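You operate a simulated robot arm through the tools that you are given. There is no shell and no other tool.

You are at the controls of a simulated robot arm. One attempt, no reset.

JOB
Drain the grey water, plug the bowl and refill it to about its line.
Fine: swing the spout over the bowl, and back over the round mat afterwards. Where these are worked on the way, their far stop is far enough and under half their travel is too little: spout.

The check looks at the end state, three seconds after you hand in, the way a careful person would. Anything else that was tipped, shoved, dropped, spilled or broken makes it a failure.

ROBOT AND FRAMES
A 7-joint arm with a two-finger parallel gripper, fixed in place. Base frame: the origin is on the floor under the middle of its stand, x ahead of it, y to its left, z up; the work surface is at about z = 760. Units: mm, rad, N and s.
It reaches about 1479 mm from its shoulder. Its first joint turns from -2.897 to 2.897 rad. Payload 4.4 kg.
The TCP is the grasp point between the finger pads, 23 mm short of the fingertips. In the tool frame z runs along the fingers and y along their closing line. Largest opening 94 mm; finger width 38, thickness 10; the body of the gripper, 54 by 96 mm, starts 39 mm behind the TCP.
Orientation is told as [roll, pitch, yaw] about the base's x, y, z axes, in that order, counted from this pose: with the fingers straight down and closing along the base's y, the tool's x points along the base's -x, its y along +y and its z along -z.

CONTROLS
- The arm moves only by the tool play_rows. Its argument "series" is a list of rows, each a list of 3 entries, a list of its own where there are three numbers: the turn, a rotation vector about the tool's x, y, z in units of 4 degrees (1.0 is 4 degrees), then the shift along the tool's x, y, z in units of 20 mm (1.0 is 20 mm), then the finger opening in m, from 0 to 0.094. In form: [[[ax, ay, az], [dx, dy, dz], fingers], ...]. A call has 1 to 20 rows; each row shifts and turns the commanded pose from where the row before left it, along the tool's axes as they then stand. A call with a number of a shift or a turn outside -1 to 1 is refused whole. Rows are played at 5 a second. More than 50 mm and 0.15 rad between two rows, or a gripper value outside its range, and nothing of the call is played. A pose out of reach is approached as far as the arm can. The call stops where the force on the tool passes 50 N (or 10 N more than at its start, if that is more) or the arm is blocked; 0.2 s more then pass. The fingers move at their own pace (about 72 mm/s each) and stop on an object; they squeeze with about 32 N. The grip force told is the motor's: it shows also when the fingers shut on nothing. Time passes only in rows, and 0.2 s behind the last, so rows that do not move let the fingers close. The reply holds the time, the measured pose of the TCP, the force on the tool along the base axes, the opening and the grip force, in the units named above and with some noise, with the torque about the TCP (base axes, N m) and any sound that the robot's microphone picked up.
- Cameras (640 x 400 px; columns grow to the right, rows downward): "scene" is fixed at [221.1, -497.2, 1474.4]; the picture's right is [0.09, -1.00, 0.00], its down [-0.46, -0.04, -0.89] and it looks along [0.88, 0.08, -0.46] (base axes); focal length 328 px, centre (320, 200). "wrist" rides on the gripper at [86, 16, -75] in the tool frame; the picture's right is [-0.18, 0.98, 0.00], its down [-0.58, -0.11, -0.81] and it looks along [-0.79, -0.15, 0.59] (tool axes); focal length 243 px, centre (320, 200). There is no depth. A picture from a camera that has moved, and an enlarged one, comes with that camera's place and axes in the base frame and with its lens. The place of the scene camera against the robot may be out by one fixed shift of up to 18 mm in any direction.
- get_image(camera): a new picture of that camera. The clock stands still meanwhile.
- inspect(camera, box): a new picture of the part [left, top, right, bottom] of that camera's present view, enlarged. The clock stands still meanwhile.
- close_job(): hands the job in; it is judged then, once.

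Places have to be worked out from the pictures, the camera data and where the tool is seen. Open the gripper and draw the arm clear of the work before you hand the job in, unless the task says otherwise.

The tools are called as name(argument=value, ...) on one line, values as JSON. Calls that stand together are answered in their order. play_rows: Moves the arm, as the interface text tells. Its arguments: {"type":"object","properties":{"series":{"type":"array"}},"required":["series"]} The other tools are called the same way: get_image (camera) takes a picture; inspect (camera, box) takes an enlarged picture of a part of a camera's view; close_job () hands the job in.

At the start:

```text
clock: 0.0
ee_pos: [618.8, -474.4, 1278.9]
ee_rot: [0.001, -0.001, -0.002]
contact_force: [0.7, 0.0, 0.1]
wrist_torque: [0.01, 0.0, 0.02]
width: 94.0
grip_force: 0.1
```

scene: 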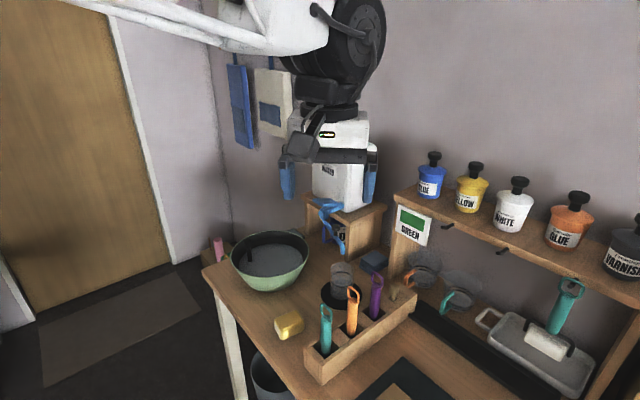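
wrist: 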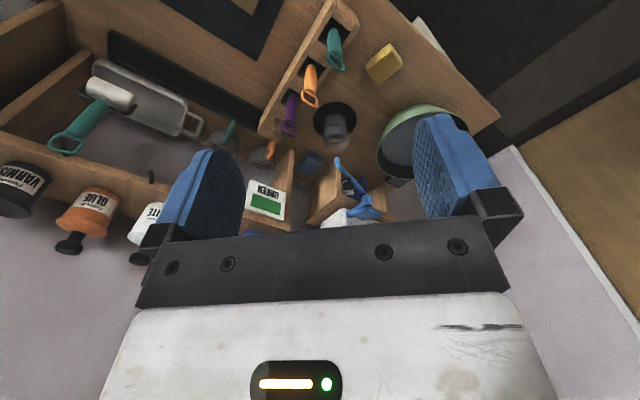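

I'll begin by looking closely at the bowl, spout and mat area in both pictures before moving anything.

inspect(camera="scene", box=[200, 180, 400, 305])

inspect(camera="wrist", box=[240, 60, 500, 240])

inspect(camera="scene", box=[200, 270, 420, 400])

```text
3.20 times, centred on (300, 242) of scene
camera zoom: at [221.1, -497.2, 1474.4], right [0.09, -1.0, 0.0], down [-0.46, -0.04, -0.89], along [0.88, 0.08, -0.46], focal length 1048 px, centre (384, 64)
```

zoom: 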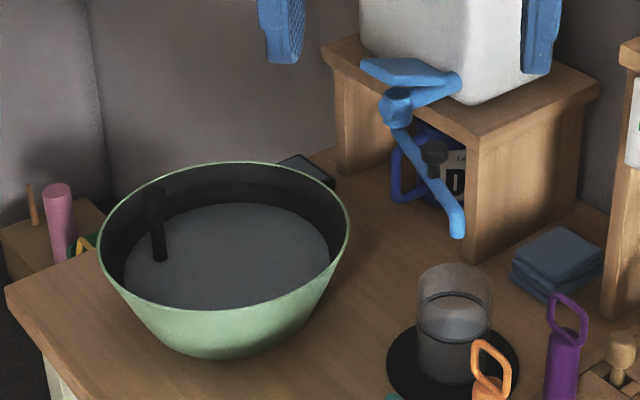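

```text
2.22 times, centred on (370, 150) of wrist
camera zoom: at [530.7, -457.5, 1353.3], right [0.18, 0.98, 0.0], down [0.58, -0.11, 0.81], along [0.79, -0.15, -0.59], focal length 539 px, centre (209, 311)
```

zoom: 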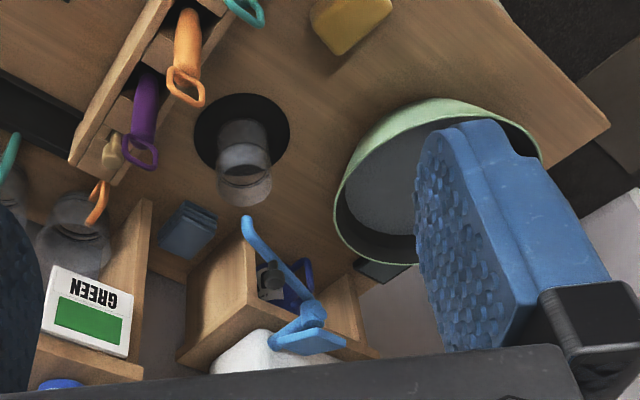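

```text
2.91 times, centred on (310, 335) of scene
camera zoom: at [221.1, -497.2, 1474.4], right [0.09, -1.0, 0.0], down [-0.46, -0.04, -0.89], along [0.88, 0.08, -0.46], focal length 953 px, centre (349, -193)
```

zoom: 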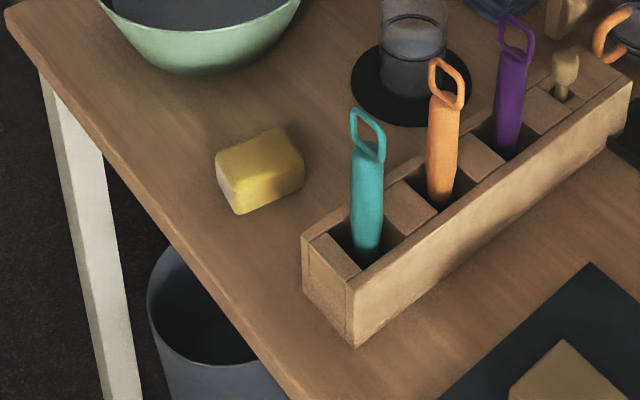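

The bowl (green, grey water, black upright stick in it) is at roughly (1040,-290), the round mat with a tumbler near (975,-493), and a blue tap with a swing spout is on the white tank behind. I move the gripper up high toward the bowl and tilt the wrist camera downward for a better look.

play_rows(series=[[[0, 0, 0], [-0.9, 0.7, 0], 0.094], [[0, 0, 0], [-0.9, 0.7, 0], 0.094], [[0, 0, 0], [-0.9, 0.7, 0], 0.094], [[0, 0, 0], [-0.9, 0.7, 0], 0.094], [[0, 0, 0], [-0.9, 0.7, 0], 0.094], [[0, 0, 0], [-0.9, 0.7, 0], 0.094], [[0, 0, 0], [-0.9, 0.7, 0], 0.094], [[0, 0, 0], [-0.9, 0.7, 0], 0.094], [[0, 0, 0], [-0.9, 0.7, 0], 0.094], [[0, 0, 0], [-0.9, 0.7, 0], 0.094], [[0, 1, 0], [0, 0, 0], 0.094], [[0, 1, 0], [0, 0, 0], 0.094], [[0, 1, 0], [0, 0, 0], 0.094], [[0, 1, 0], [0, 0, 0], 0.094], [[0, 1, 0], [0, 0, 0], 0.094], [[0, 1, 0], [0, 0, 0], 0.094], [[0, 1, 0], [0, 0, 0], 0.094], [[0, 0, 0], [0, 0, 0], 0.094]])

```text
clock: 3.8
ee_pos: [796.9, -333.3, 1280.0]
ee_rot: [0.0, 0.488, 0.001]
contact_force: [0.1, -0.1, 0.0]
wrist_torque: [0.02, -0.04, 0.0]
width: 93.9
grip_force: 0.1
```

The arm is up over the near side of the bowl with the camera tilted down; now I look.

get_image(camera="wrist")

get_image(camera="scene")

```text
taken
camera wrist: at [756.0, -317.5, 1385.2], right [0.16, 0.98, -0.09], down [0.89, -0.11, 0.44], along [0.42, -0.15, -0.89], focal length 243 px, centre (320, 200)
```

wrist: 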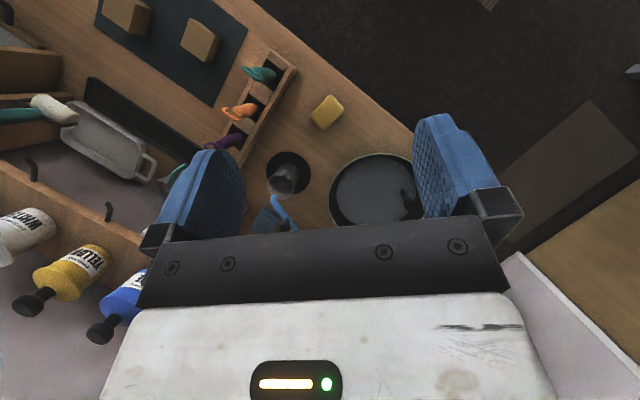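

```text
taken
```

scene: 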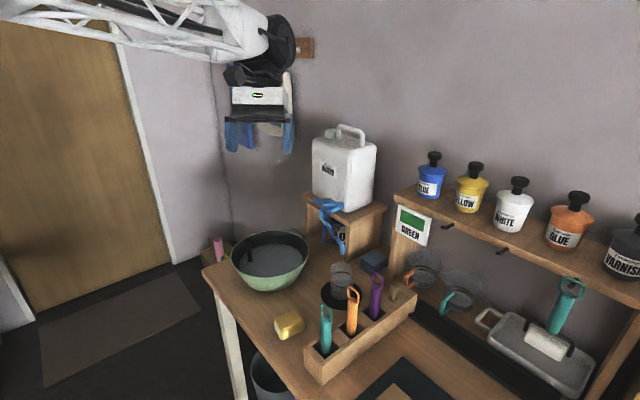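

inspect(camera="wrist", box=[240, 120, 440, 245])

inspect(camera="scene", box=[290, 110, 400, 290])

inspect(camera="scene", box=[220, 220, 320, 300])

```text
3.20 times, centred on (340, 182) of wrist
camera zoom: at [756.0, -317.5, 1385.2], right [0.16, 0.98, -0.09], down [0.89, -0.11, 0.44], along [0.42, -0.15, -0.89], focal length 776 px, centre (256, 256)
```

zoom: 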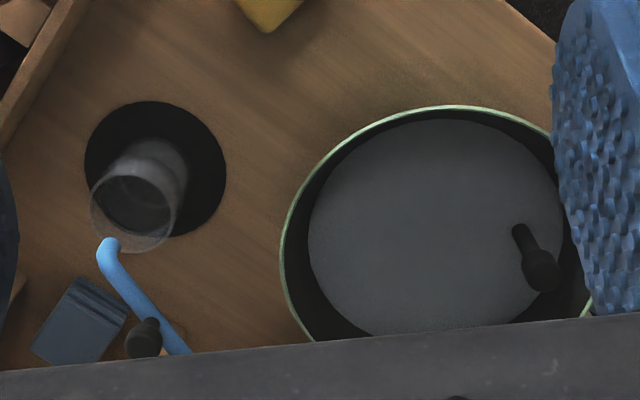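

```text
2.22 times, centred on (345, 200) of scene
camera zoom: at [221.1, -497.2, 1474.4], right [0.09, -1.0, 0.0], down [-0.46, -0.04, -0.89], along [0.88, 0.08, -0.46], focal length 728 px, centre (264, 200)
```

zoom: 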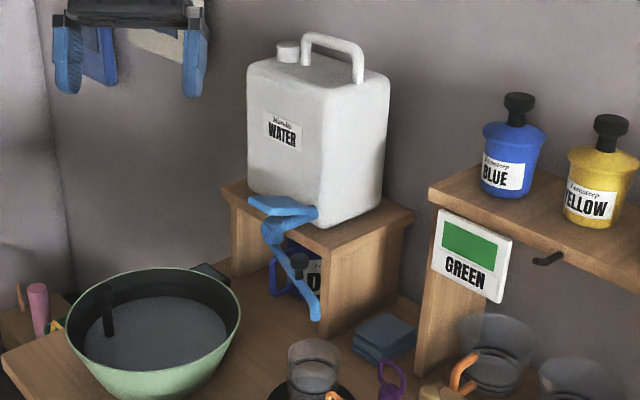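

```text
5.00 times, centred on (270, 260) of scene
camera zoom: at [221.1, -497.2, 1474.4], right [0.09, -1.0, 0.0], down [-0.46, -0.04, -0.89], along [0.88, 0.08, -0.46], focal length 1638 px, centre (570, -100)
```

zoom: 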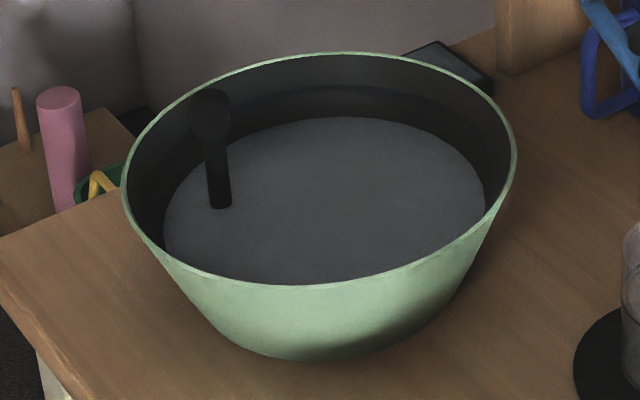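

The knobbed black plug stands in the bowl at about (1018,-207), knob at z≈903, water at z≈836. Now I need the tap lever and spout pivot, so I tilt the camera up and lower it for a closer view of the tap.

play_rows(series=[[[0, -1, 0], [0, 0, 0], 0.094], [[0, -1, 0], [0, 0, 0], 0.094], [[0, -1, 0], [0, 0, 0], 0.094], [[0, -1, 0], [0, 0, 0], 0.094], [[0, -1, 0], [0, 0, 0], 0.094], [[0, -1, 0], [0, 0, 0], 0.094], [[0, -1, 0], [0, 0, 0], 0.094], [[0, -1, 0], [0, 0, 0], 0.094], [[0, -1, 0], [0, 0, 0], 0.094], [[0, -1, 0], [0, 0, 0], 0.094], [[0, -1, 0], [0, 0, 0], 0.094], [[0, -1, 0], [0, 0, 0], 0.094], [[0, -1, 0], [0, 0, 0], 0.094], [[0, 0, 0], [0.1, 0, 0.97], 0.094], [[0, 0, 0], [0.1, 0, 0.97], 0.094], [[0, 0, 0], [0.1, 0, 0.97], 0.094], [[0, 0, 0], [0.1, 0, 0.97], 0.094], [[0, 0, 0], [0.1, 0, 0.97], 0.094], [[0, 0, 0], [0.1, 0, 0.97], 0.094], [[0, 0, 0], [0, 0, 0], 0.094]])

get_image(camera="wrist")

```text
clock: 8.0
ee_pos: [832.1, -334.1, 1168.9]
ee_rot: [0.001, -0.419, -0.002]
contact_force: [0.7, 0.8, -0.8]
wrist_torque: [0.01, 0.0, 0.01]
width: 94.0
grip_force: 0.2
```

```text
taken
camera wrist: at [723.7, -317.8, 1201.4], right [0.17, 0.98, 0.07], down [0.2, -0.11, 0.97], along [0.96, -0.15, -0.22], focal length 243 px, centre (320, 200)
```

wrist: 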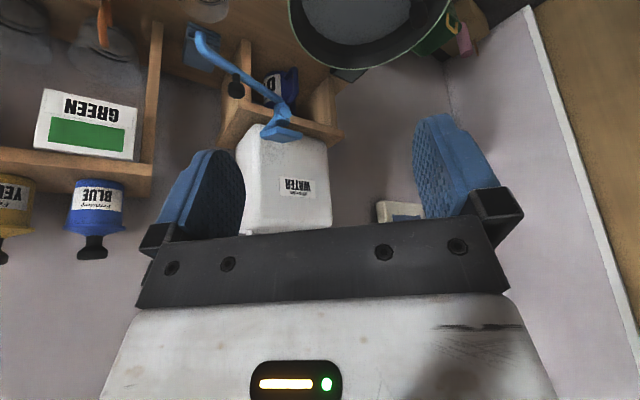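

inspect(camera="wrist", box=[170, 10, 350, 190])

inspect(camera="scene", box=[305, 185, 385, 265])

```text
2.22 times, centred on (260, 100) of wrist
camera zoom: at [723.7, -317.8, 1201.4], right [0.17, 0.98, 0.07], down [0.2, -0.11, 0.97], along [0.96, -0.15, -0.22], focal length 539 px, centre (453, 422)
```

zoom: 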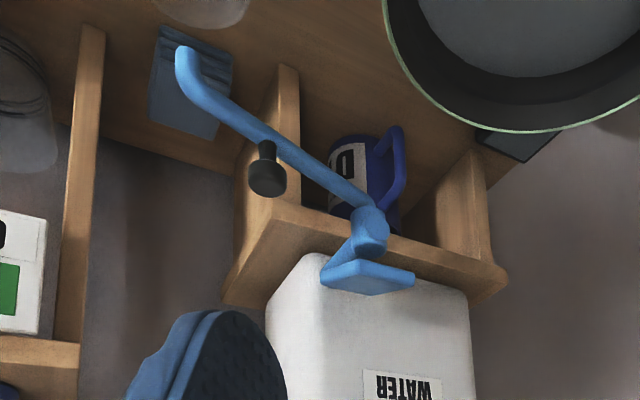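

```text
5.00 times, centred on (345, 225) of scene
camera zoom: at [221.1, -497.2, 1474.4], right [0.09, -1.0, 0.0], down [-0.46, -0.04, -0.89], along [0.88, 0.08, -0.46], focal length 1638 px, centre (195, 75)
```

zoom: 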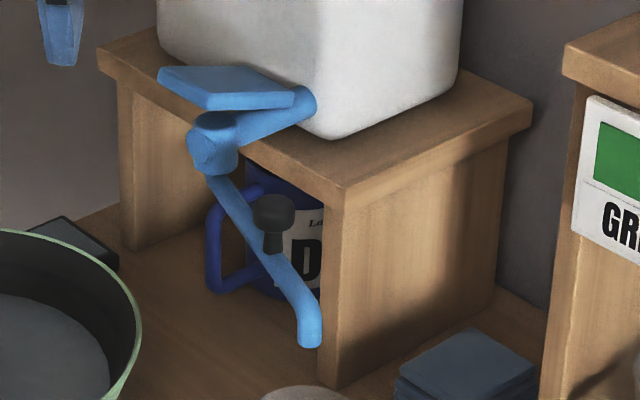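

The wrist views agree: spout hub near (1095,-429,954), tip near (963,-500,903) above the mat, and a black knob stands on the spout arm near (998,-472,972); a blue paddle lever sits above the hub. I move the camera closer to see how the lever is mounted.

play_rows(series=[[[0, 0, 0], [-0.77, -0.4, 0.8], 0.094], [[0, 0, 0], [-0.77, -0.4, 0.8], 0.094], [[0, 0, 0], [-0.77, -0.4, 0.8], 0.094], [[0, 0, 0], [-0.77, -0.4, 0.8], 0.094], [[0, 0, 0], [-0.77, -0.4, 0.8], 0.094], [[0, 0, 0], [-0.77, -0.4, 0.8], 0.094], [[0, 0, 0], [0, 0, 0], 0.094]])

get_image(camera="wrist")

inspect(camera="wrist", box=[200, 0, 440, 150])

```text
clock: 9.6
ee_pos: [956.2, -383.3, 1116.7]
ee_rot: [0.001, -0.419, 0.001]
contact_force: [0.0, 1.1, 0.2]
wrist_torque: [0.01, -0.02, -0.03]
width: 94.0
grip_force: 0.0
```

```text
taken
camera wrist: at [847.5, -366.4, 1149.7], right [0.17, 0.98, 0.07], down [0.2, -0.11, 0.97], along [0.96, -0.15, -0.22], focal length 243 px, centre (320, 200)
```

wrist: 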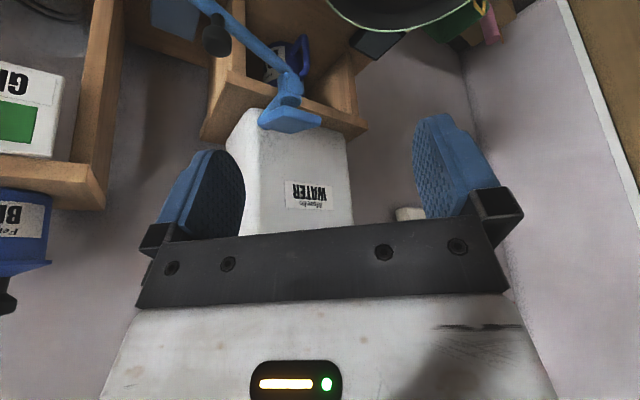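

```text
2.67 times, centred on (320, 75) of wrist
camera zoom: at [847.5, -366.4, 1149.7], right [0.17, 0.98, 0.07], down [0.2, -0.11, 0.97], along [0.96, -0.15, -0.22], focal length 647 px, centre (320, 533)
```

zoom: 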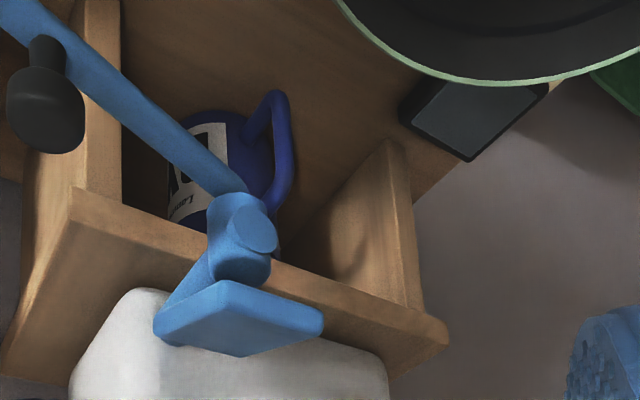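

The paddle is a flat plate beside/above the hub; I need to see its hinge from above. I rise and tilt the camera downward over the tap.

play_rows(series=[[[0, 0, 0], [-0.68, -0.17, -0.93], 0.094], [[0, 0, 0], [-0.68, -0.17, -0.93], 0.094], [[0, 0, 0], [-0.68, -0.17, -0.93], 0.094], [[0, 0, 0], [-0.68, -0.17, -0.93], 0.094], [[0, 0, 0], [-0.68, -0.17, -0.93], 0.094], [[0, 1, 0], [0, 0, 0], 0.094], [[0, 1, 0], [0, 0, 0], 0.094], [[0, 1, 0], [0, 0, 0], 0.094], [[0, 1, 0], [0, 0, 0], 0.094], [[0, 1, 0], [0, 0, 0], 0.094], [[0, 1, 0], [0, 0, 0], 0.094], [[0, 1, 0], [0, 0, 0], 0.094], [[0, 1, 0], [0, 0, 0], 0.094], [[0, 1, 0], [0, 0, 0], 0.094], [[0, 1, 0], [0, 0, 0], 0.094], [[0, 1, 0], [0, 0, 0], 0.094], [[0, 1, 0], [0, 0, 0], 0.094], [[0, 1, 0], [0, 0, 0], 0.094], [[0, 0, 0], [0, 0, 0], 0.094]])

get_image(camera="wrist")

inspect(camera="wrist", box=[230, 90, 430, 230])

```text
clock: 13.6
ee_pos: [982.5, -397.9, 1229.8]
ee_rot: [0.001, 0.488, 0.0]
contact_force: [-0.2, -0.6, 0.2]
wrist_torque: [0.02, 0.01, 0.01]
width: 93.9
grip_force: 0.1
```

```text
taken
camera wrist: at [940.1, -382.2, 1336.3], right [0.16, 0.98, -0.09], down [0.89, -0.11, 0.44], along [0.42, -0.15, -0.89], focal length 243 px, centre (320, 200)
```

wrist: 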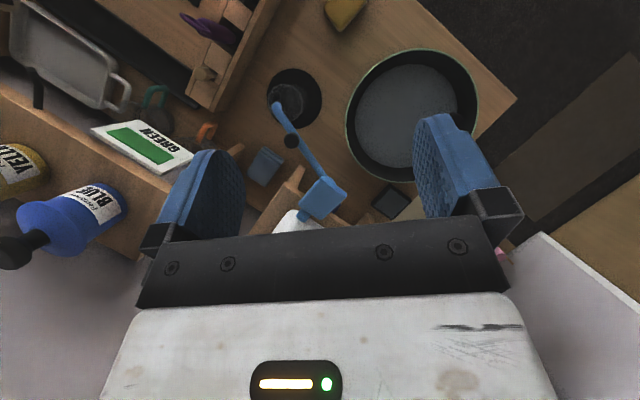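

```text
2.86 times, centred on (330, 160) of wrist
camera zoom: at [940.1, -382.2, 1336.3], right [0.16, 0.98, -0.09], down [0.89, -0.11, 0.44], along [0.42, -0.15, -0.89], focal length 693 px, centre (291, 314)
```

zoom: 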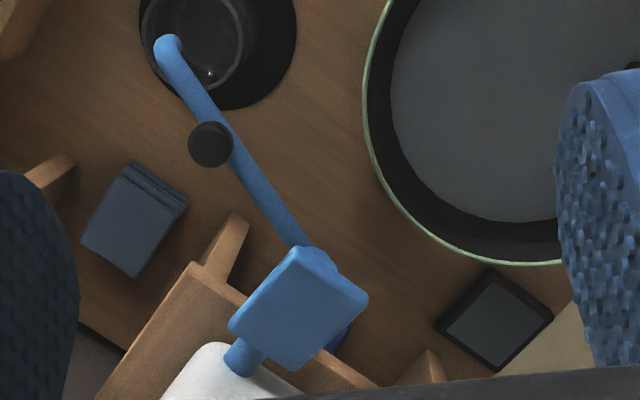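

The paddle is a ~70x47 mm plate aligned with the pipe, its outer edge (about (1078,-413,1000)) higher than its tank-side edge (z≈981) — it looks like a press-down lever. Let me check the scene view and the bowl's line before acting.

get_image(camera="scene")

inspect(camera="scene", box=[225, 222, 315, 278])

inspect(camera="wrist", box=[330, 30, 500, 200])

```text
taken
```

scene: 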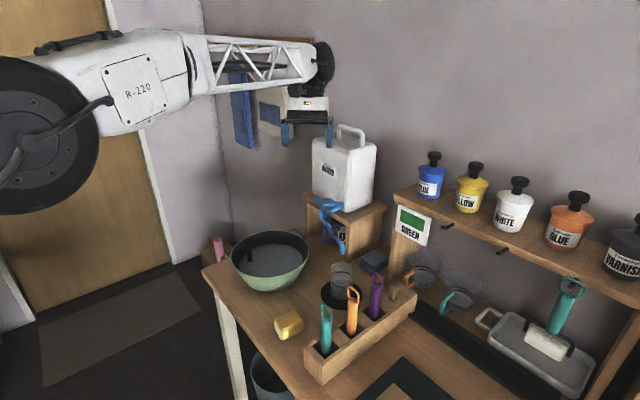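

```text
7.11 times, centred on (270, 250) of scene
camera zoom: at [221.1, -497.2, 1474.4], right [0.09, -1.0, 0.0], down [-0.46, -0.04, -0.89], along [0.88, 0.08, -0.46], focal length 2329 px, centre (676, -156)
```

zoom: 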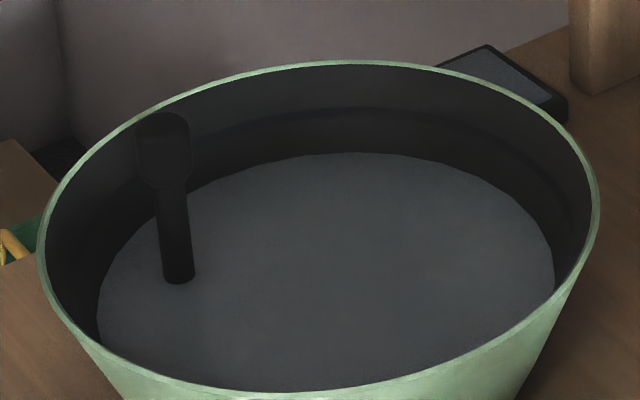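

```text
2.35 times, centred on (415, 115) of wrist
camera zoom: at [940.1, -382.2, 1336.3], right [0.16, 0.98, -0.09], down [0.89, -0.11, 0.44], along [0.42, -0.15, -0.89], focal length 571 px, centre (96, 400)
```

zoom: 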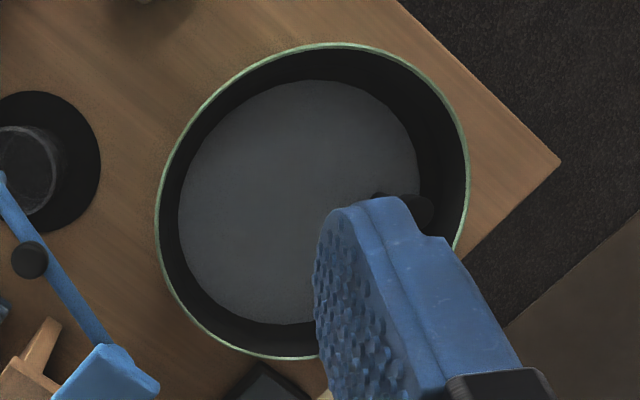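

The plug knob triangulates to about (1030,-202,885), bowl rim centre about (1012,-272) with radius ~114 and rim z≈870; there is a faint darker ring line about midway between the water and rim. I go above the plug with the tool vertical and a smaller finger opening.

play_rows(series=[[[0, -1, 0], [0, 0, 0], 0.07], [[0, -1, 0], [0, 0, 0], 0.06], [[0, -1, 0], [0, 0, 0], 0.056], [[0, -1, 0], [0, 0, 0], 0.056], [[0, -1, 0], [0, 0, 0], 0.056], [[0, -1, 0], [0, 0, 0], 0.056], [[0, -1, 0], [0, 0, 0], 0.056], [[0, 0, 0], [-0.24, 0.98, 0.97], 0.056], [[0, 0, 0], [-0.24, 0.98, 0.97], 0.056], [[0, 0, 0], [-0.24, 0.98, 0.97], 0.056], [[0, 0, 0], [-0.24, 0.98, 0.97], 0.056], [[0, 0, 0], [-0.24, 0.98, 0.97], 0.056], [[0, 0, 0], [-0.24, 0.98, 0.97], 0.056], [[0, 0, 0], [-0.24, 0.98, 0.97], 0.056], [[0, 0, 0], [-0.24, 0.98, 0.97], 0.056], [[0, 0, 0], [-0.24, 0.98, 0.97], 0.056], [[0, 0, 0], [-0.24, 0.98, 0.97], 0.056], [[0, 0, 0], [0, 0, 0], 0.056]])

get_image(camera="wrist")

inspect(camera="wrist", box=[200, 0, 440, 150])

get_image(camera="scene")

```text
clock: 17.4
ee_pos: [1028.4, -202.5, 1036.6]
ee_rot: [0.001, -0.001, -0.001]
contact_force: [0.1, -1.2, 0.0]
wrist_torque: [-0.01, 0.0, 0.01]
width: 55.9
grip_force: 0.0
```

```text
taken
camera wrist: at [942.2, -186.7, 1109.7], right [0.18, 0.98, 0.0], down [0.58, -0.11, 0.81], along [0.79, -0.15, -0.59], focal length 243 px, centre (320, 200)
```

wrist: 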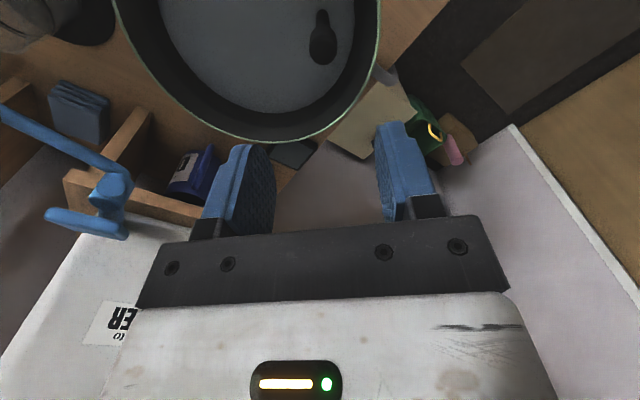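

```text
2.67 times, centred on (320, 75) of wrist
camera zoom: at [942.2, -186.7, 1109.7], right [0.18, 0.98, 0.0], down [0.58, -0.11, 0.81], along [0.79, -0.15, -0.59], focal length 647 px, centre (320, 533)
```

zoom: 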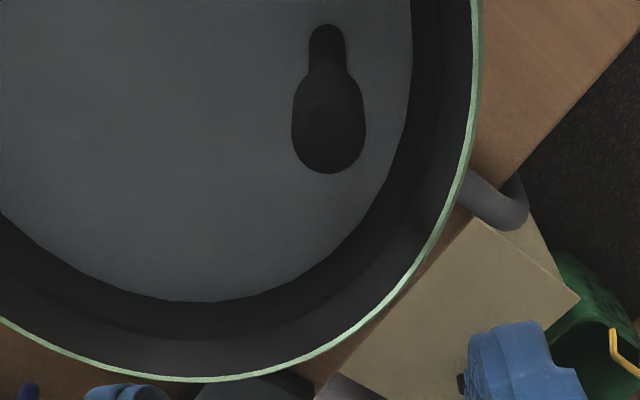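

```text
taken
```

scene: 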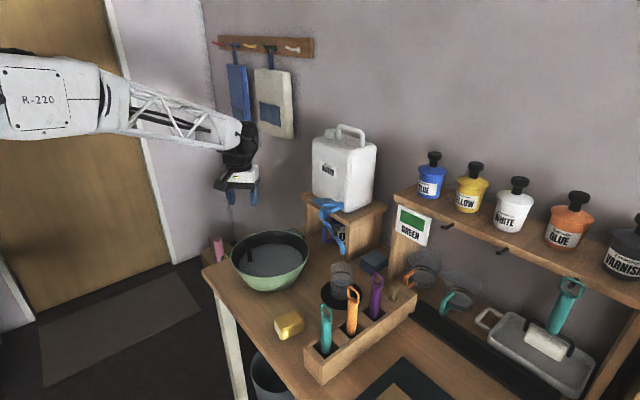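

The knob (≈23 mm wide) sits directly beneath the gripper at about (1030,-201,885), with rim at z≈860. I descend most of the way and verify alignment.

play_rows(series=[[[0, 0, 0], [-0.08, 0.05, 0.9], 0.056], [[0, 0, 0], [0, 0, 0.9], 0.056], [[0, 0, 0], [0, 0, 0.9], 0.056], [[0, 0, 0], [0, 0, 0.9], 0.056], [[0, 0, 0], [0, 0, 0.9], 0.056], [[0, 0, 0], [0, 0, 0.9], 0.056], [[0, 0, 0], [0, 0, 0.6], 0.056], [[0, 0, 0], [0, 0, 0], 0.056]])

get_image(camera="wrist")

inspect(camera="scene", box=[200, 180, 340, 300])

```text
clock: 19.2
ee_pos: [1031.4, -202.8, 917.1]
ee_rot: [0.0, 0.001, 0.001]
contact_force: [0.0, 0.8, -0.6]
wrist_torque: [0.01, -0.02, -0.01]
width: 56.0
grip_force: 0.1
```

```text
taken
camera wrist: at [944.1, -185.3, 990.7], right [0.18, 0.98, 0.0], down [0.58, -0.11, 0.81], along [0.79, -0.15, -0.59], focal length 243 px, centre (320, 200)
```

wrist: 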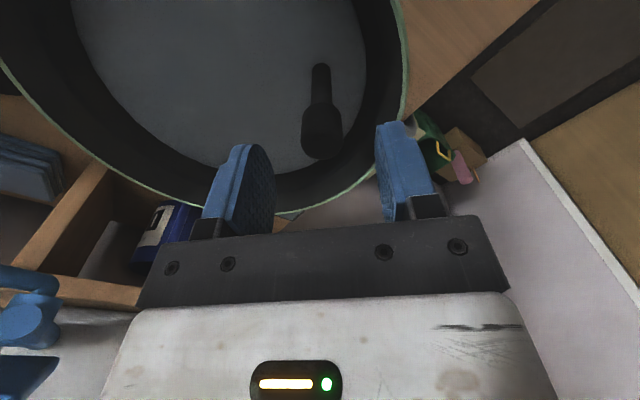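

```text
3.33 times, centred on (270, 240) of scene
camera zoom: at [221.1, -497.2, 1474.4], right [0.09, -1.0, 0.0], down [-0.46, -0.04, -0.89], along [0.88, 0.08, -0.46], focal length 1092 px, centre (487, 67)
```

zoom: 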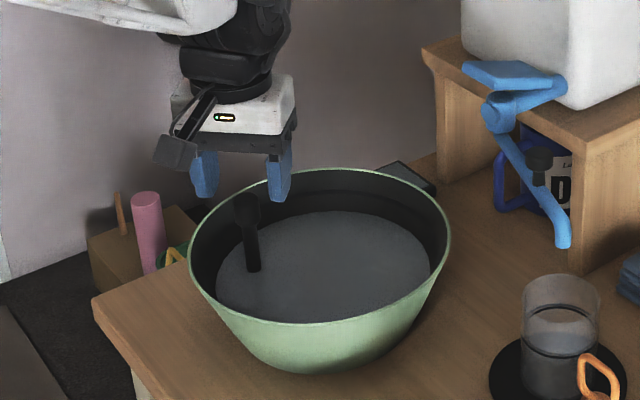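

Alignment is good: knob spans about z 853–894 and is centred between the fingers. I lower 38 mm and close on it.

play_rows(series=[[[0, 0, 0], [0.05, 0, 0.65], 0.056], [[0, 0, 0], [0, 0, 0.65], 0.056], [[0, 0, 0], [0, 0, 0.6], 0.056], [[0, 0, 0], [0, 0, 0], 0.056], [[0, 0, 0], [0, 0, 0], 0.015], [[0, 0, 0], [0, 0, 0], 0.015], [[0, 0, 0], [0, 0, 0], 0.015], [[0, 0, 0], [0, 0, 0], 0.015]])

get_image(camera="wrist")

```text
clock: 21.0
ee_pos: [1029.3, -202.5, 879.3]
ee_rot: [0.001, 0.001, 0.001]
contact_force: [-0.4, 1.5, -0.6]
wrist_torque: [0.13, 0.02, -0.01]
width: 22.1
grip_force: 32.1
```

```text
taken
camera wrist: at [942.5, -185.7, 953.2], right [0.18, 0.98, 0.0], down [0.58, -0.11, 0.81], along [0.79, -0.15, -0.59], focal length 243 px, centre (320, 200)
```

wrist: 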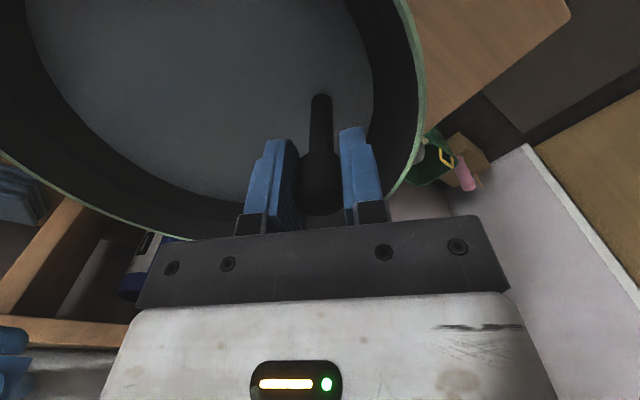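

The knob is gripped at 22 mm width. I lift the plug straight up slowly by about 60 mm and watch the force and water.

play_rows(series=[[[0, 0, 0], [0, 0, -0.25], 0.015], [[0, 0, 0], [0, 0, -0.25], 0.015], [[0, 0, 0], [0, 0, -0.5], 0.015], [[0, 0, 0], [0, 0, -0.5], 0.015], [[0, 0, 0], [0, 0, -0.5], 0.015], [[0, 0, 0], [0, 0, -0.5], 0.015], [[0, 0, 0], [0, 0, -0.5], 0.015], [[0, 0, 0], [0, 0, 0], 0.015]])

get_image(camera="wrist")

inspect(camera="scene", box=[200, 180, 340, 300])

```text
clock: 22.8
ee_pos: [1029.7, -203.0, 939.6]
ee_rot: [-0.002, 0.001, 0.001]
contact_force: [-0.1, 0.3, -0.7]
wrist_torque: [-0.02, 0.0, 0.02]
width: 22.3
grip_force: 32.1
```

```text
taken
camera wrist: at [943.5, -185.9, 1013.0], right [0.18, 0.98, 0.0], down [0.58, -0.11, 0.81], along [0.79, -0.15, -0.59], focal length 243 px, centre (320, 200)
```

wrist: 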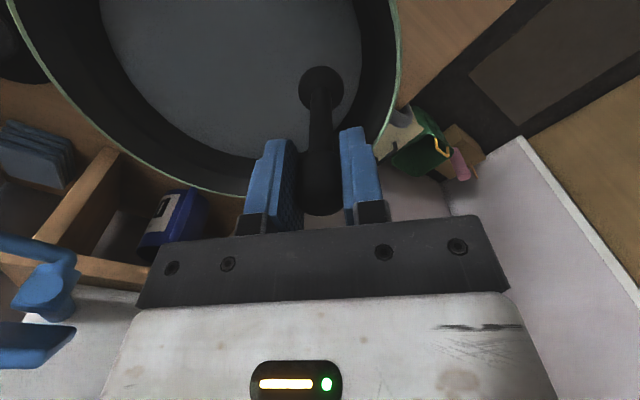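

```text
3.33 times, centred on (270, 240) of scene
camera zoom: at [221.1, -497.2, 1474.4], right [0.09, -1.0, 0.0], down [-0.46, -0.04, -0.89], along [0.88, 0.08, -0.46], focal length 1092 px, centre (487, 67)
```

zoom: 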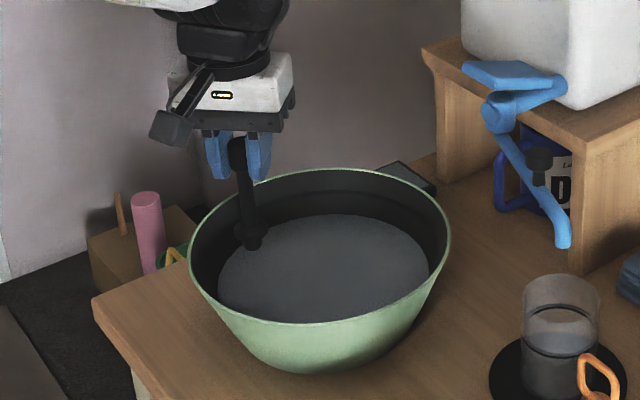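

The plug came out cleanly (its rubber foot is visible). I hold still to let the grey water drain.

play_rows(series=[[[0, 0, 0], [0, 0, 0], 0.015], [[0, 0, 0], [0, 0, 0], 0.015], [[0, 0, 0], [0, 0, 0], 0.015], [[0, 0, 0], [0, 0, 0], 0.015], [[0, 0, 0], [0, 0, 0], 0.015], [[0, 0, 0], [0, 0, 0], 0.015], [[0, 0, 0], [0, 0, 0], 0.015], [[0, 0, 0], [0, 0, 0], 0.015], [[0, 0, 0], [0, 0, 0], 0.015], [[0, 0, 0], [0, 0, 0], 0.015], [[0, 0, 0], [0, 0, 0], 0.015], [[0, 0, 0], [0, 0, 0], 0.015], [[0, 0, 0], [0, 0, 0], 0.015], [[0, 0, 0], [0, 0, 0], 0.015], [[0, 0, 0], [0, 0, 0], 0.015], [[0, 0, 0], [0, 0, 0], 0.015], [[0, 0, 0], [0, 0, 0], 0.015], [[0, 0, 0], [0, 0, 0], 0.015], [[0, 0, 0], [0, 0, 0], 0.015], [[0, 0, 0], [0, 0, 0], 0.015]])

get_image(camera="wrist")

inspect(camera="scene", box=[200, 180, 340, 300])

```text
clock: 27.0
ee_pos: [1029.8, -202.3, 940.1]
ee_rot: [-0.001, 0.002, -0.001]
contact_force: [-0.5, 0.3, -1.3]
wrist_torque: [-0.03, 0.03, 0.02]
width: 22.4
grip_force: 31.9
```

```text
taken
camera wrist: at [943.5, -185.9, 1012.9], right [0.18, 0.98, 0.0], down [0.58, -0.11, 0.81], along [0.79, -0.15, -0.59], focal length 243 px, centre (320, 200)
```

wrist: 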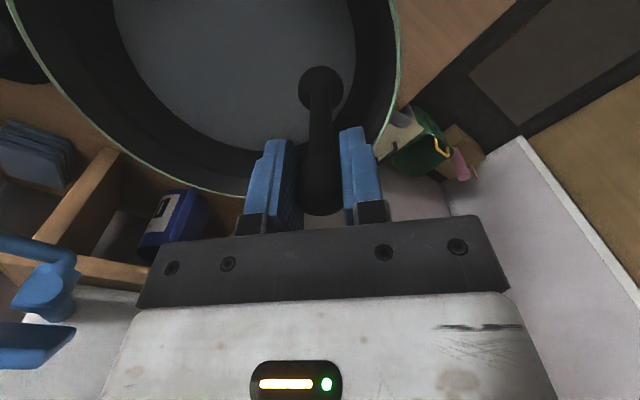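

```text
3.33 times, centred on (270, 240) of scene
camera zoom: at [221.1, -497.2, 1474.4], right [0.09, -1.0, 0.0], down [-0.46, -0.04, -0.89], along [0.88, 0.08, -0.46], focal length 1092 px, centre (487, 67)
```

zoom: 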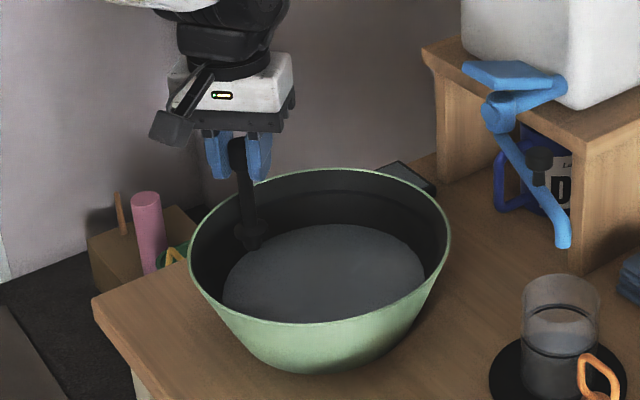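

The level is falling steadily. I keep holding still and check again.

play_rows(series=[[[0, 0, 0], [0, 0, 0], 0.015], [[0, 0, 0], [0, 0, 0], 0.015], [[0, 0, 0], [0, 0, 0], 0.015], [[0, 0, 0], [0, 0, 0], 0.015], [[0, 0, 0], [0, 0, 0], 0.015], [[0, 0, 0], [0, 0, 0], 0.015], [[0, 0, 0], [0, 0, 0], 0.015], [[0, 0, 0], [0, 0, 0], 0.015], [[0, 0, 0], [0, 0, 0], 0.015], [[0, 0, 0], [0, 0, 0], 0.015], [[0, 0, 0], [0, 0, 0], 0.015], [[0, 0, 0], [0, 0, 0], 0.015], [[0, 0, 0], [0, 0, 0], 0.015], [[0, 0, 0], [0, 0, 0], 0.015], [[0, 0, 0], [0, 0, 0], 0.015], [[0, 0, 0], [0, 0, 0], 0.015], [[0, 0, 0], [0, 0, 0], 0.015], [[0, 0, 0], [0, 0, 0], 0.015], [[0, 0, 0], [0, 0, 0], 0.015], [[0, 0, 0], [0, 0, 0], 0.015]])

play_rows(series=[[[0, 0, 0], [0, 0, 0], 0.015], [[0, 0, 0], [0, 0, 0], 0.015], [[0, 0, 0], [0, 0, 0], 0.015], [[0, 0, 0], [0, 0, 0], 0.015], [[0, 0, 0], [0, 0, 0], 0.015], [[0, 0, 0], [0, 0, 0], 0.015], [[0, 0, 0], [0, 0, 0], 0.015], [[0, 0, 0], [0, 0, 0], 0.015], [[0, 0, 0], [0, 0, 0], 0.015], [[0, 0, 0], [0, 0, 0], 0.015], [[0, 0, 0], [0, 0, 0], 0.015], [[0, 0, 0], [0, 0, 0], 0.015], [[0, 0, 0], [0, 0, 0], 0.015], [[0, 0, 0], [0, 0, 0], 0.015], [[0, 0, 0], [0, 0, 0], 0.015], [[0, 0, 0], [0, 0, 0], 0.015], [[0, 0, 0], [0, 0, 0], 0.015], [[0, 0, 0], [0, 0, 0], 0.015], [[0, 0, 0], [0, 0, 0], 0.015], [[0, 0, 0], [0, 0, 0], 0.015]])

inspect(camera="scene", box=[200, 180, 340, 300])

get_image(camera="wrist")

```text
clock: 31.2
ee_pos: [1029.6, -202.0, 938.5]
ee_rot: [-0.001, -0.001, 0.001]
contact_force: [0.7, -0.2, 0.0]
wrist_torque: [-0.02, -0.01, 0.01]
width: 22.4
grip_force: 31.9
```

```text
clock: 35.4
ee_pos: [1030.8, -201.9, 938.8]
ee_rot: [0.0, 0.0, -0.002]
contact_force: [-0.4, 0.0, -0.7]
wrist_torque: [0.0, 0.04, 0.02]
width: 22.3
grip_force: 32.3
```

```text
3.33 times, centred on (270, 240) of scene
camera zoom: at [221.1, -497.2, 1474.4], right [0.09, -1.0, 0.0], down [-0.46, -0.04, -0.89], along [0.88, 0.08, -0.46], focal length 1092 px, centre (487, 67)
```

zoom: 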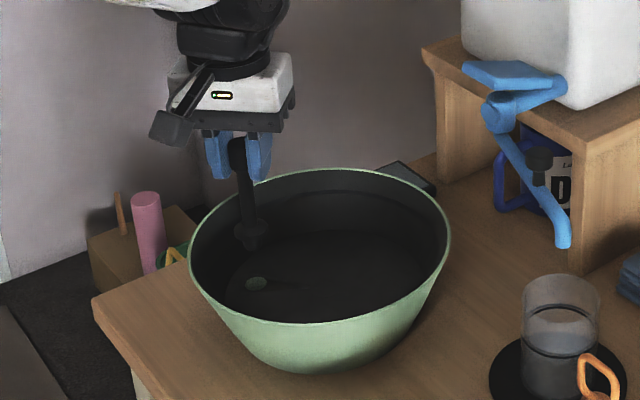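

```text
taken
camera wrist: at [943.5, -185.9, 1012.9], right [0.18, 0.98, 0.0], down [0.58, -0.11, 0.81], along [0.79, -0.15, -0.59], focal length 243 px, centre (320, 200)
```

wrist: 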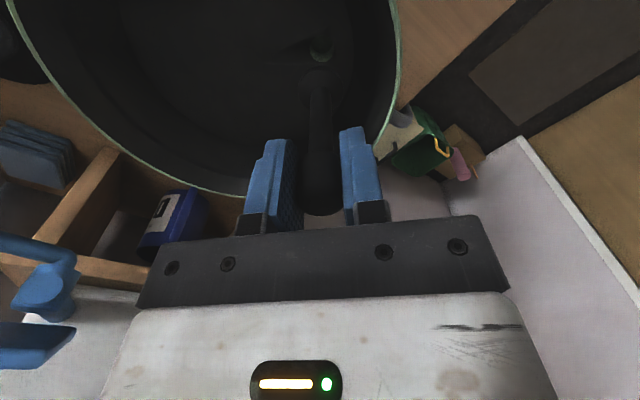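

The bowl looks emptied and the drain hole shows. I look closely for leftover water before re-plugging.

inspect(camera="scene", box=[235, 225, 315, 275])

inspect(camera="wrist", box=[200, 0, 420, 140])

```text
8.00 times, centred on (275, 250) of scene
camera zoom: at [221.1, -497.2, 1474.4], right [0.09, -1.0, 0.0], down [-0.46, -0.04, -0.89], along [0.88, 0.08, -0.46], focal length 2620 px, centre (680, -200)
```

zoom: 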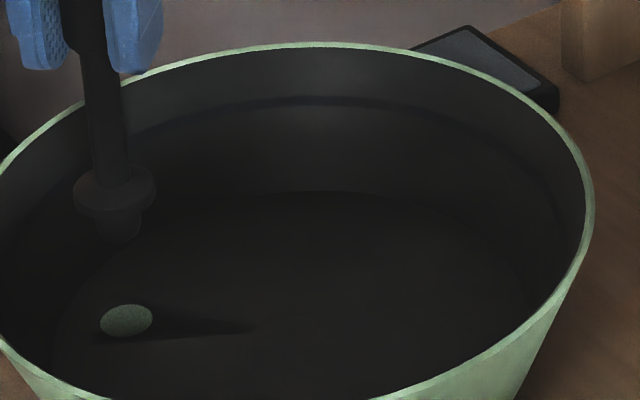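

```text
2.86 times, centred on (310, 70) of wrist
camera zoom: at [943.5, -185.9, 1012.9], right [0.18, 0.98, 0.0], down [0.58, -0.11, 0.81], along [0.79, -0.15, -0.59], focal length 693 px, centre (349, 571)
```

zoom: 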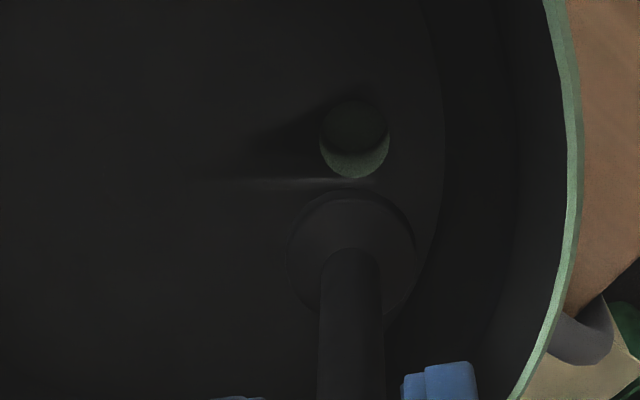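

The bowl floor is bare except perhaps a thin film near the hole, so I wait a little longer and recheck before plugging.

play_rows(series=[[[0, 0, 0], [0, 0, 0], 0.015], [[0, 0, 0], [0, 0, 0], 0.015], [[0, 0, 0], [0, 0, 0], 0.015], [[0, 0, 0], [0, 0, 0], 0.015], [[0, 0, 0], [0, 0, 0], 0.015], [[0, 0, 0], [0, 0, 0], 0.015], [[0, 0, 0], [0, 0, 0], 0.015], [[0, 0, 0], [0, 0, 0], 0.015], [[0, 0, 0], [0, 0, 0], 0.015], [[0, 0, 0], [0, 0, 0], 0.015], [[0, 0, 0], [0, 0, 0], 0.015], [[0, 0, 0], [0, 0, 0], 0.015], [[0, 0, 0], [0, 0, 0], 0.015], [[0, 0, 0], [0, 0, 0], 0.015], [[0, 0, 0], [0, 0, 0], 0.015], [[0, 0, 0], [0, 0, 0], 0.015], [[0, 0, 0], [0, 0, 0], 0.015], [[0, 0, 0], [0, 0, 0], 0.015], [[0, 0, 0], [0, 0, 0], 0.015], [[0, 0, 0], [0, 0, 0], 0.015]])

inspect(camera="wrist", box=[200, 0, 420, 140])

inspect(camera="scene", box=[235, 225, 315, 275])

```text
clock: 39.6
ee_pos: [1029.9, -202.5, 937.9]
ee_rot: [0.001, 0.001, 0.001]
contact_force: [-1.0, 0.3, -0.1]
wrist_torque: [0.01, 0.01, 0.0]
width: 22.6
grip_force: 31.5
```

```text
2.86 times, centred on (310, 70) of wrist
camera zoom: at [943.5, -185.9, 1012.9], right [0.18, 0.98, 0.0], down [0.58, -0.11, 0.81], along [0.79, -0.15, -0.59], focal length 693 px, centre (349, 571)
```

zoom: 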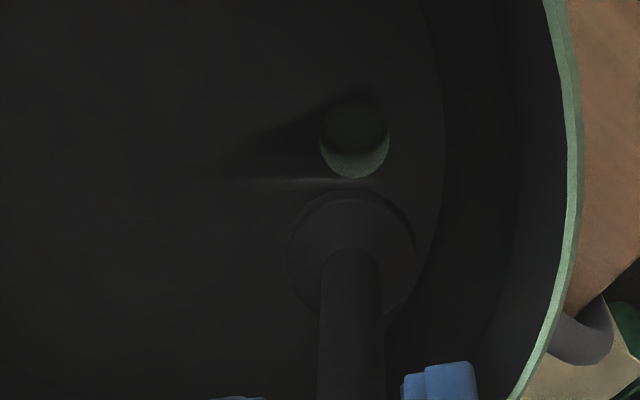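

```text
8.00 times, centred on (275, 250) of scene
camera zoom: at [221.1, -497.2, 1474.4], right [0.09, -1.0, 0.0], down [-0.46, -0.04, -0.89], along [0.88, 0.08, -0.46], focal length 2620 px, centre (680, -200)
```

zoom: 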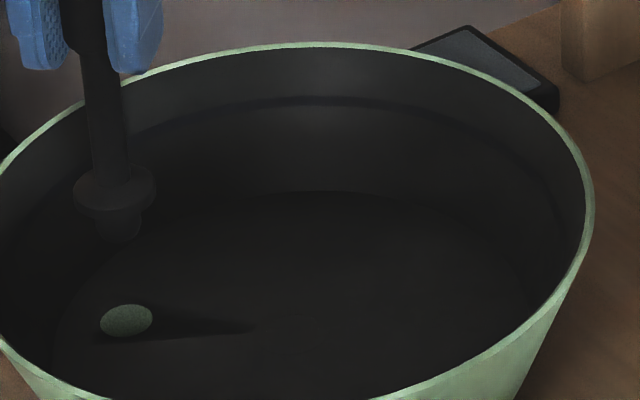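

Nothing has changed, so it's fully drained. I lower the plug straight down the same 60 mm, slowly at the end.

play_rows(series=[[[0, 0, 0], [0, 0, 0.6], 0.015], [[0, 0, 0], [0, 0, 0.6], 0.015], [[0, 0, 0], [0, 0, 0.6], 0.015], [[0, 0, 0], [0, 0, 0.5], 0.015], [[0, 0, 0], [0, 0, 0.3], 0.015], [[0, 0, 0], [0, 0, 0.2], 0.015], [[0, 0, 0], [0, 0, 0.2], 0.015], [[0, 0, 0], [0, 0, 0], 0.015]])

get_image(camera="wrist")

inspect(camera="scene", box=[225, 215, 315, 275])

```text
clock: 41.4
ee_pos: [1031.5, -201.3, 879.5]
ee_rot: [0.001, -0.003, -0.001]
contact_force: [-2.9, 0.1, 8.7]
wrist_torque: [0.03, 0.15, 0.03]
width: 22.3
grip_force: 32.2
```

```text
taken
camera wrist: at [943.1, -184.7, 953.0], right [0.18, 0.98, 0.0], down [0.58, -0.11, 0.81], along [0.79, -0.15, -0.59], focal length 243 px, centre (320, 200)
```

wrist: 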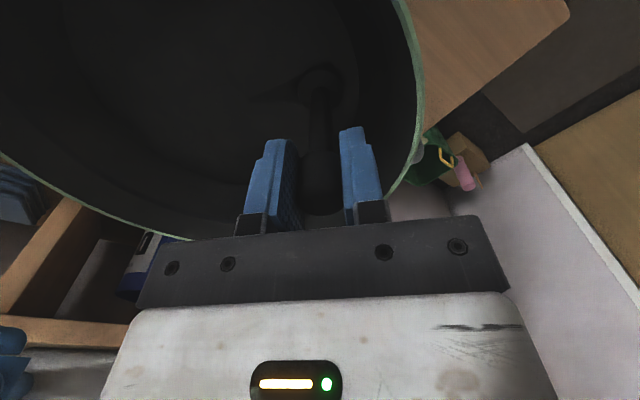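

```text
6.67 times, centred on (270, 245) of scene
camera zoom: at [221.1, -497.2, 1474.4], right [0.09, -1.0, 0.0], down [-0.46, -0.04, -0.89], along [0.88, 0.08, -0.46], focal length 2183 px, centre (653, -100)
```

zoom: 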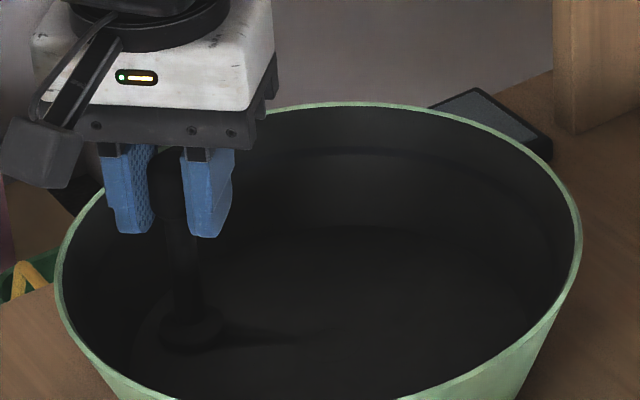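

The plug is back at its original height with about 9 N of seating contact. I press a touch more to seat it firmly, then read the height.

play_rows(series=[[[0, 0, 0], [0, 0, 0.1], 0.015], [[0, 0, 0], [0, 0, 0.1], 0.015], [[0, 0, 0], [0, 0, 0], 0.015]])

inspect(camera="wrist", box=[220, 20, 420, 145])

```text
clock: 42.2
ee_pos: [1031.3, -200.8, 879.8]
ee_rot: [-0.004, -0.005, -0.001]
contact_force: [-3.9, 3.0, 47.3]
wrist_torque: [0.09, -0.11, 0.03]
width: 22.2
grip_force: 32.5
```

```text
3.20 times, centred on (320, 82) of wrist
camera zoom: at [943.7, -184.9, 952.2], right [0.18, 0.98, 0.0], down [0.58, -0.11, 0.81], along [0.8, -0.15, -0.59], focal length 776 px, centre (320, 576)
```

zoom: 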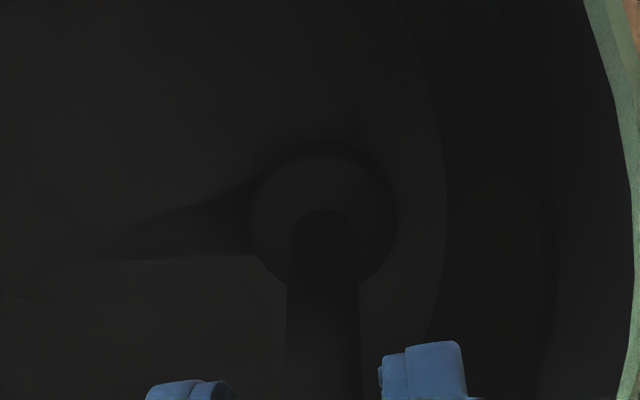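

It's fully bottomed at its original height (47 N on a hard stop), so it is seated. I relieve the pressure, release, and rise straight up.

play_rows(series=[[[0, 0, 0], [0, 0, -0.15], 0.015], [[0, 0, 0], [0.05, 0, -0.05], 0.015], [[0, 0, 0], [0, 0, 0], 0.03], [[0, 0, 0], [0, 0, 0], 0.05], [[0, 0, 0], [0, 0, 0], 0.056], [[0, 0, 0], [0, 0, -0.5], 0.056], [[0, 0, 0], [0, 0, -0.5], 0.056], [[0, 0, 0], [0, 0, -0.9], 0.056], [[0, 0, 0], [0, 0, -0.9], 0.056], [[0, 0, 0], [0, 0, -0.9], 0.056], [[0, 0, 0], [0, 0, -0.9], 0.056], [[0, 0, 0], [0, 0, -0.9], 0.056], [[0, 0, 0], [0, 0, -0.9], 0.056], [[0, 0, 0], [0, 0, 0], 0.056]])

get_image(camera="wrist")

inspect(camera="scene", box=[225, 215, 315, 275])

inspect(camera="wrist", box=[220, 0, 420, 125])

```text
clock: 45.2
ee_pos: [1029.8, -203.1, 1005.3]
ee_rot: [0.001, 0.0, 0.0]
contact_force: [0.3, -0.5, -1.1]
wrist_torque: [-0.02, -0.02, 0.01]
width: 55.9
grip_force: 0.1
```

```text
taken
camera wrist: at [942.3, -186.3, 1079.8], right [0.18, 0.98, 0.0], down [0.58, -0.11, 0.81], along [0.79, -0.15, -0.59], focal length 243 px, centre (320, 200)
```

wrist: 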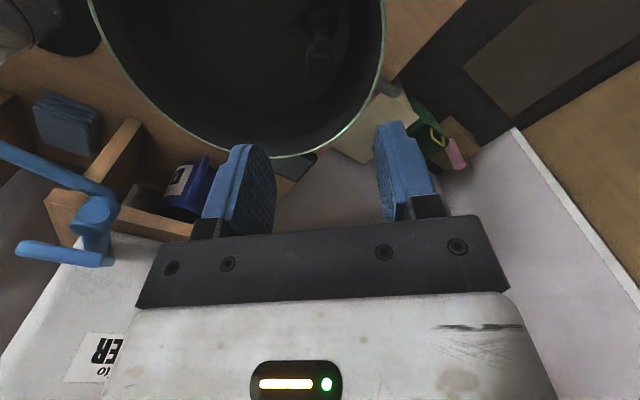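

```text
6.67 times, centred on (270, 245) of scene
camera zoom: at [221.1, -497.2, 1474.4], right [0.09, -1.0, 0.0], down [-0.46, -0.04, -0.89], along [0.88, 0.08, -0.46], focal length 2183 px, centre (653, -100)
```

zoom: 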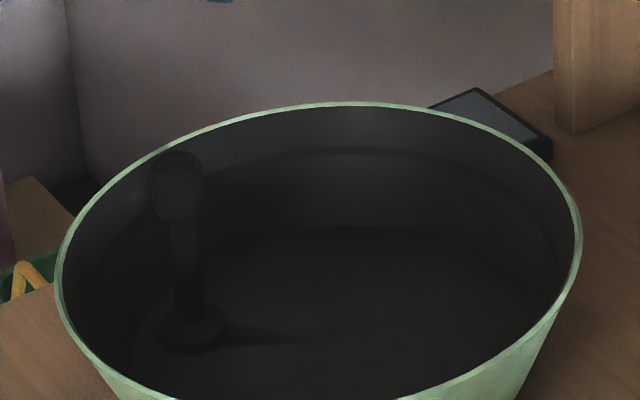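

```text
3.20 times, centred on (320, 62) of wrist
camera zoom: at [942.3, -186.3, 1079.8], right [0.18, 0.98, 0.0], down [0.58, -0.11, 0.81], along [0.79, -0.15, -0.59], focal length 776 px, centre (320, 640)
```

zoom: 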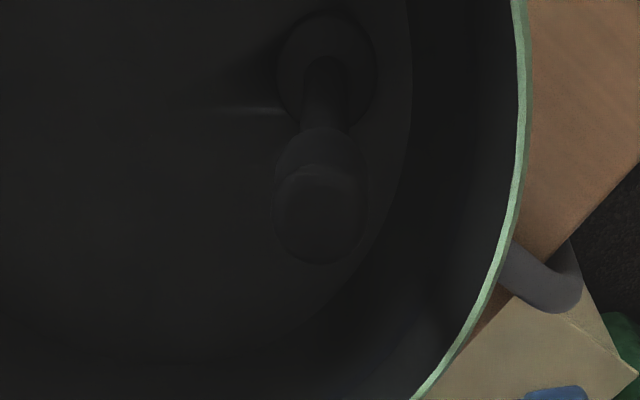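

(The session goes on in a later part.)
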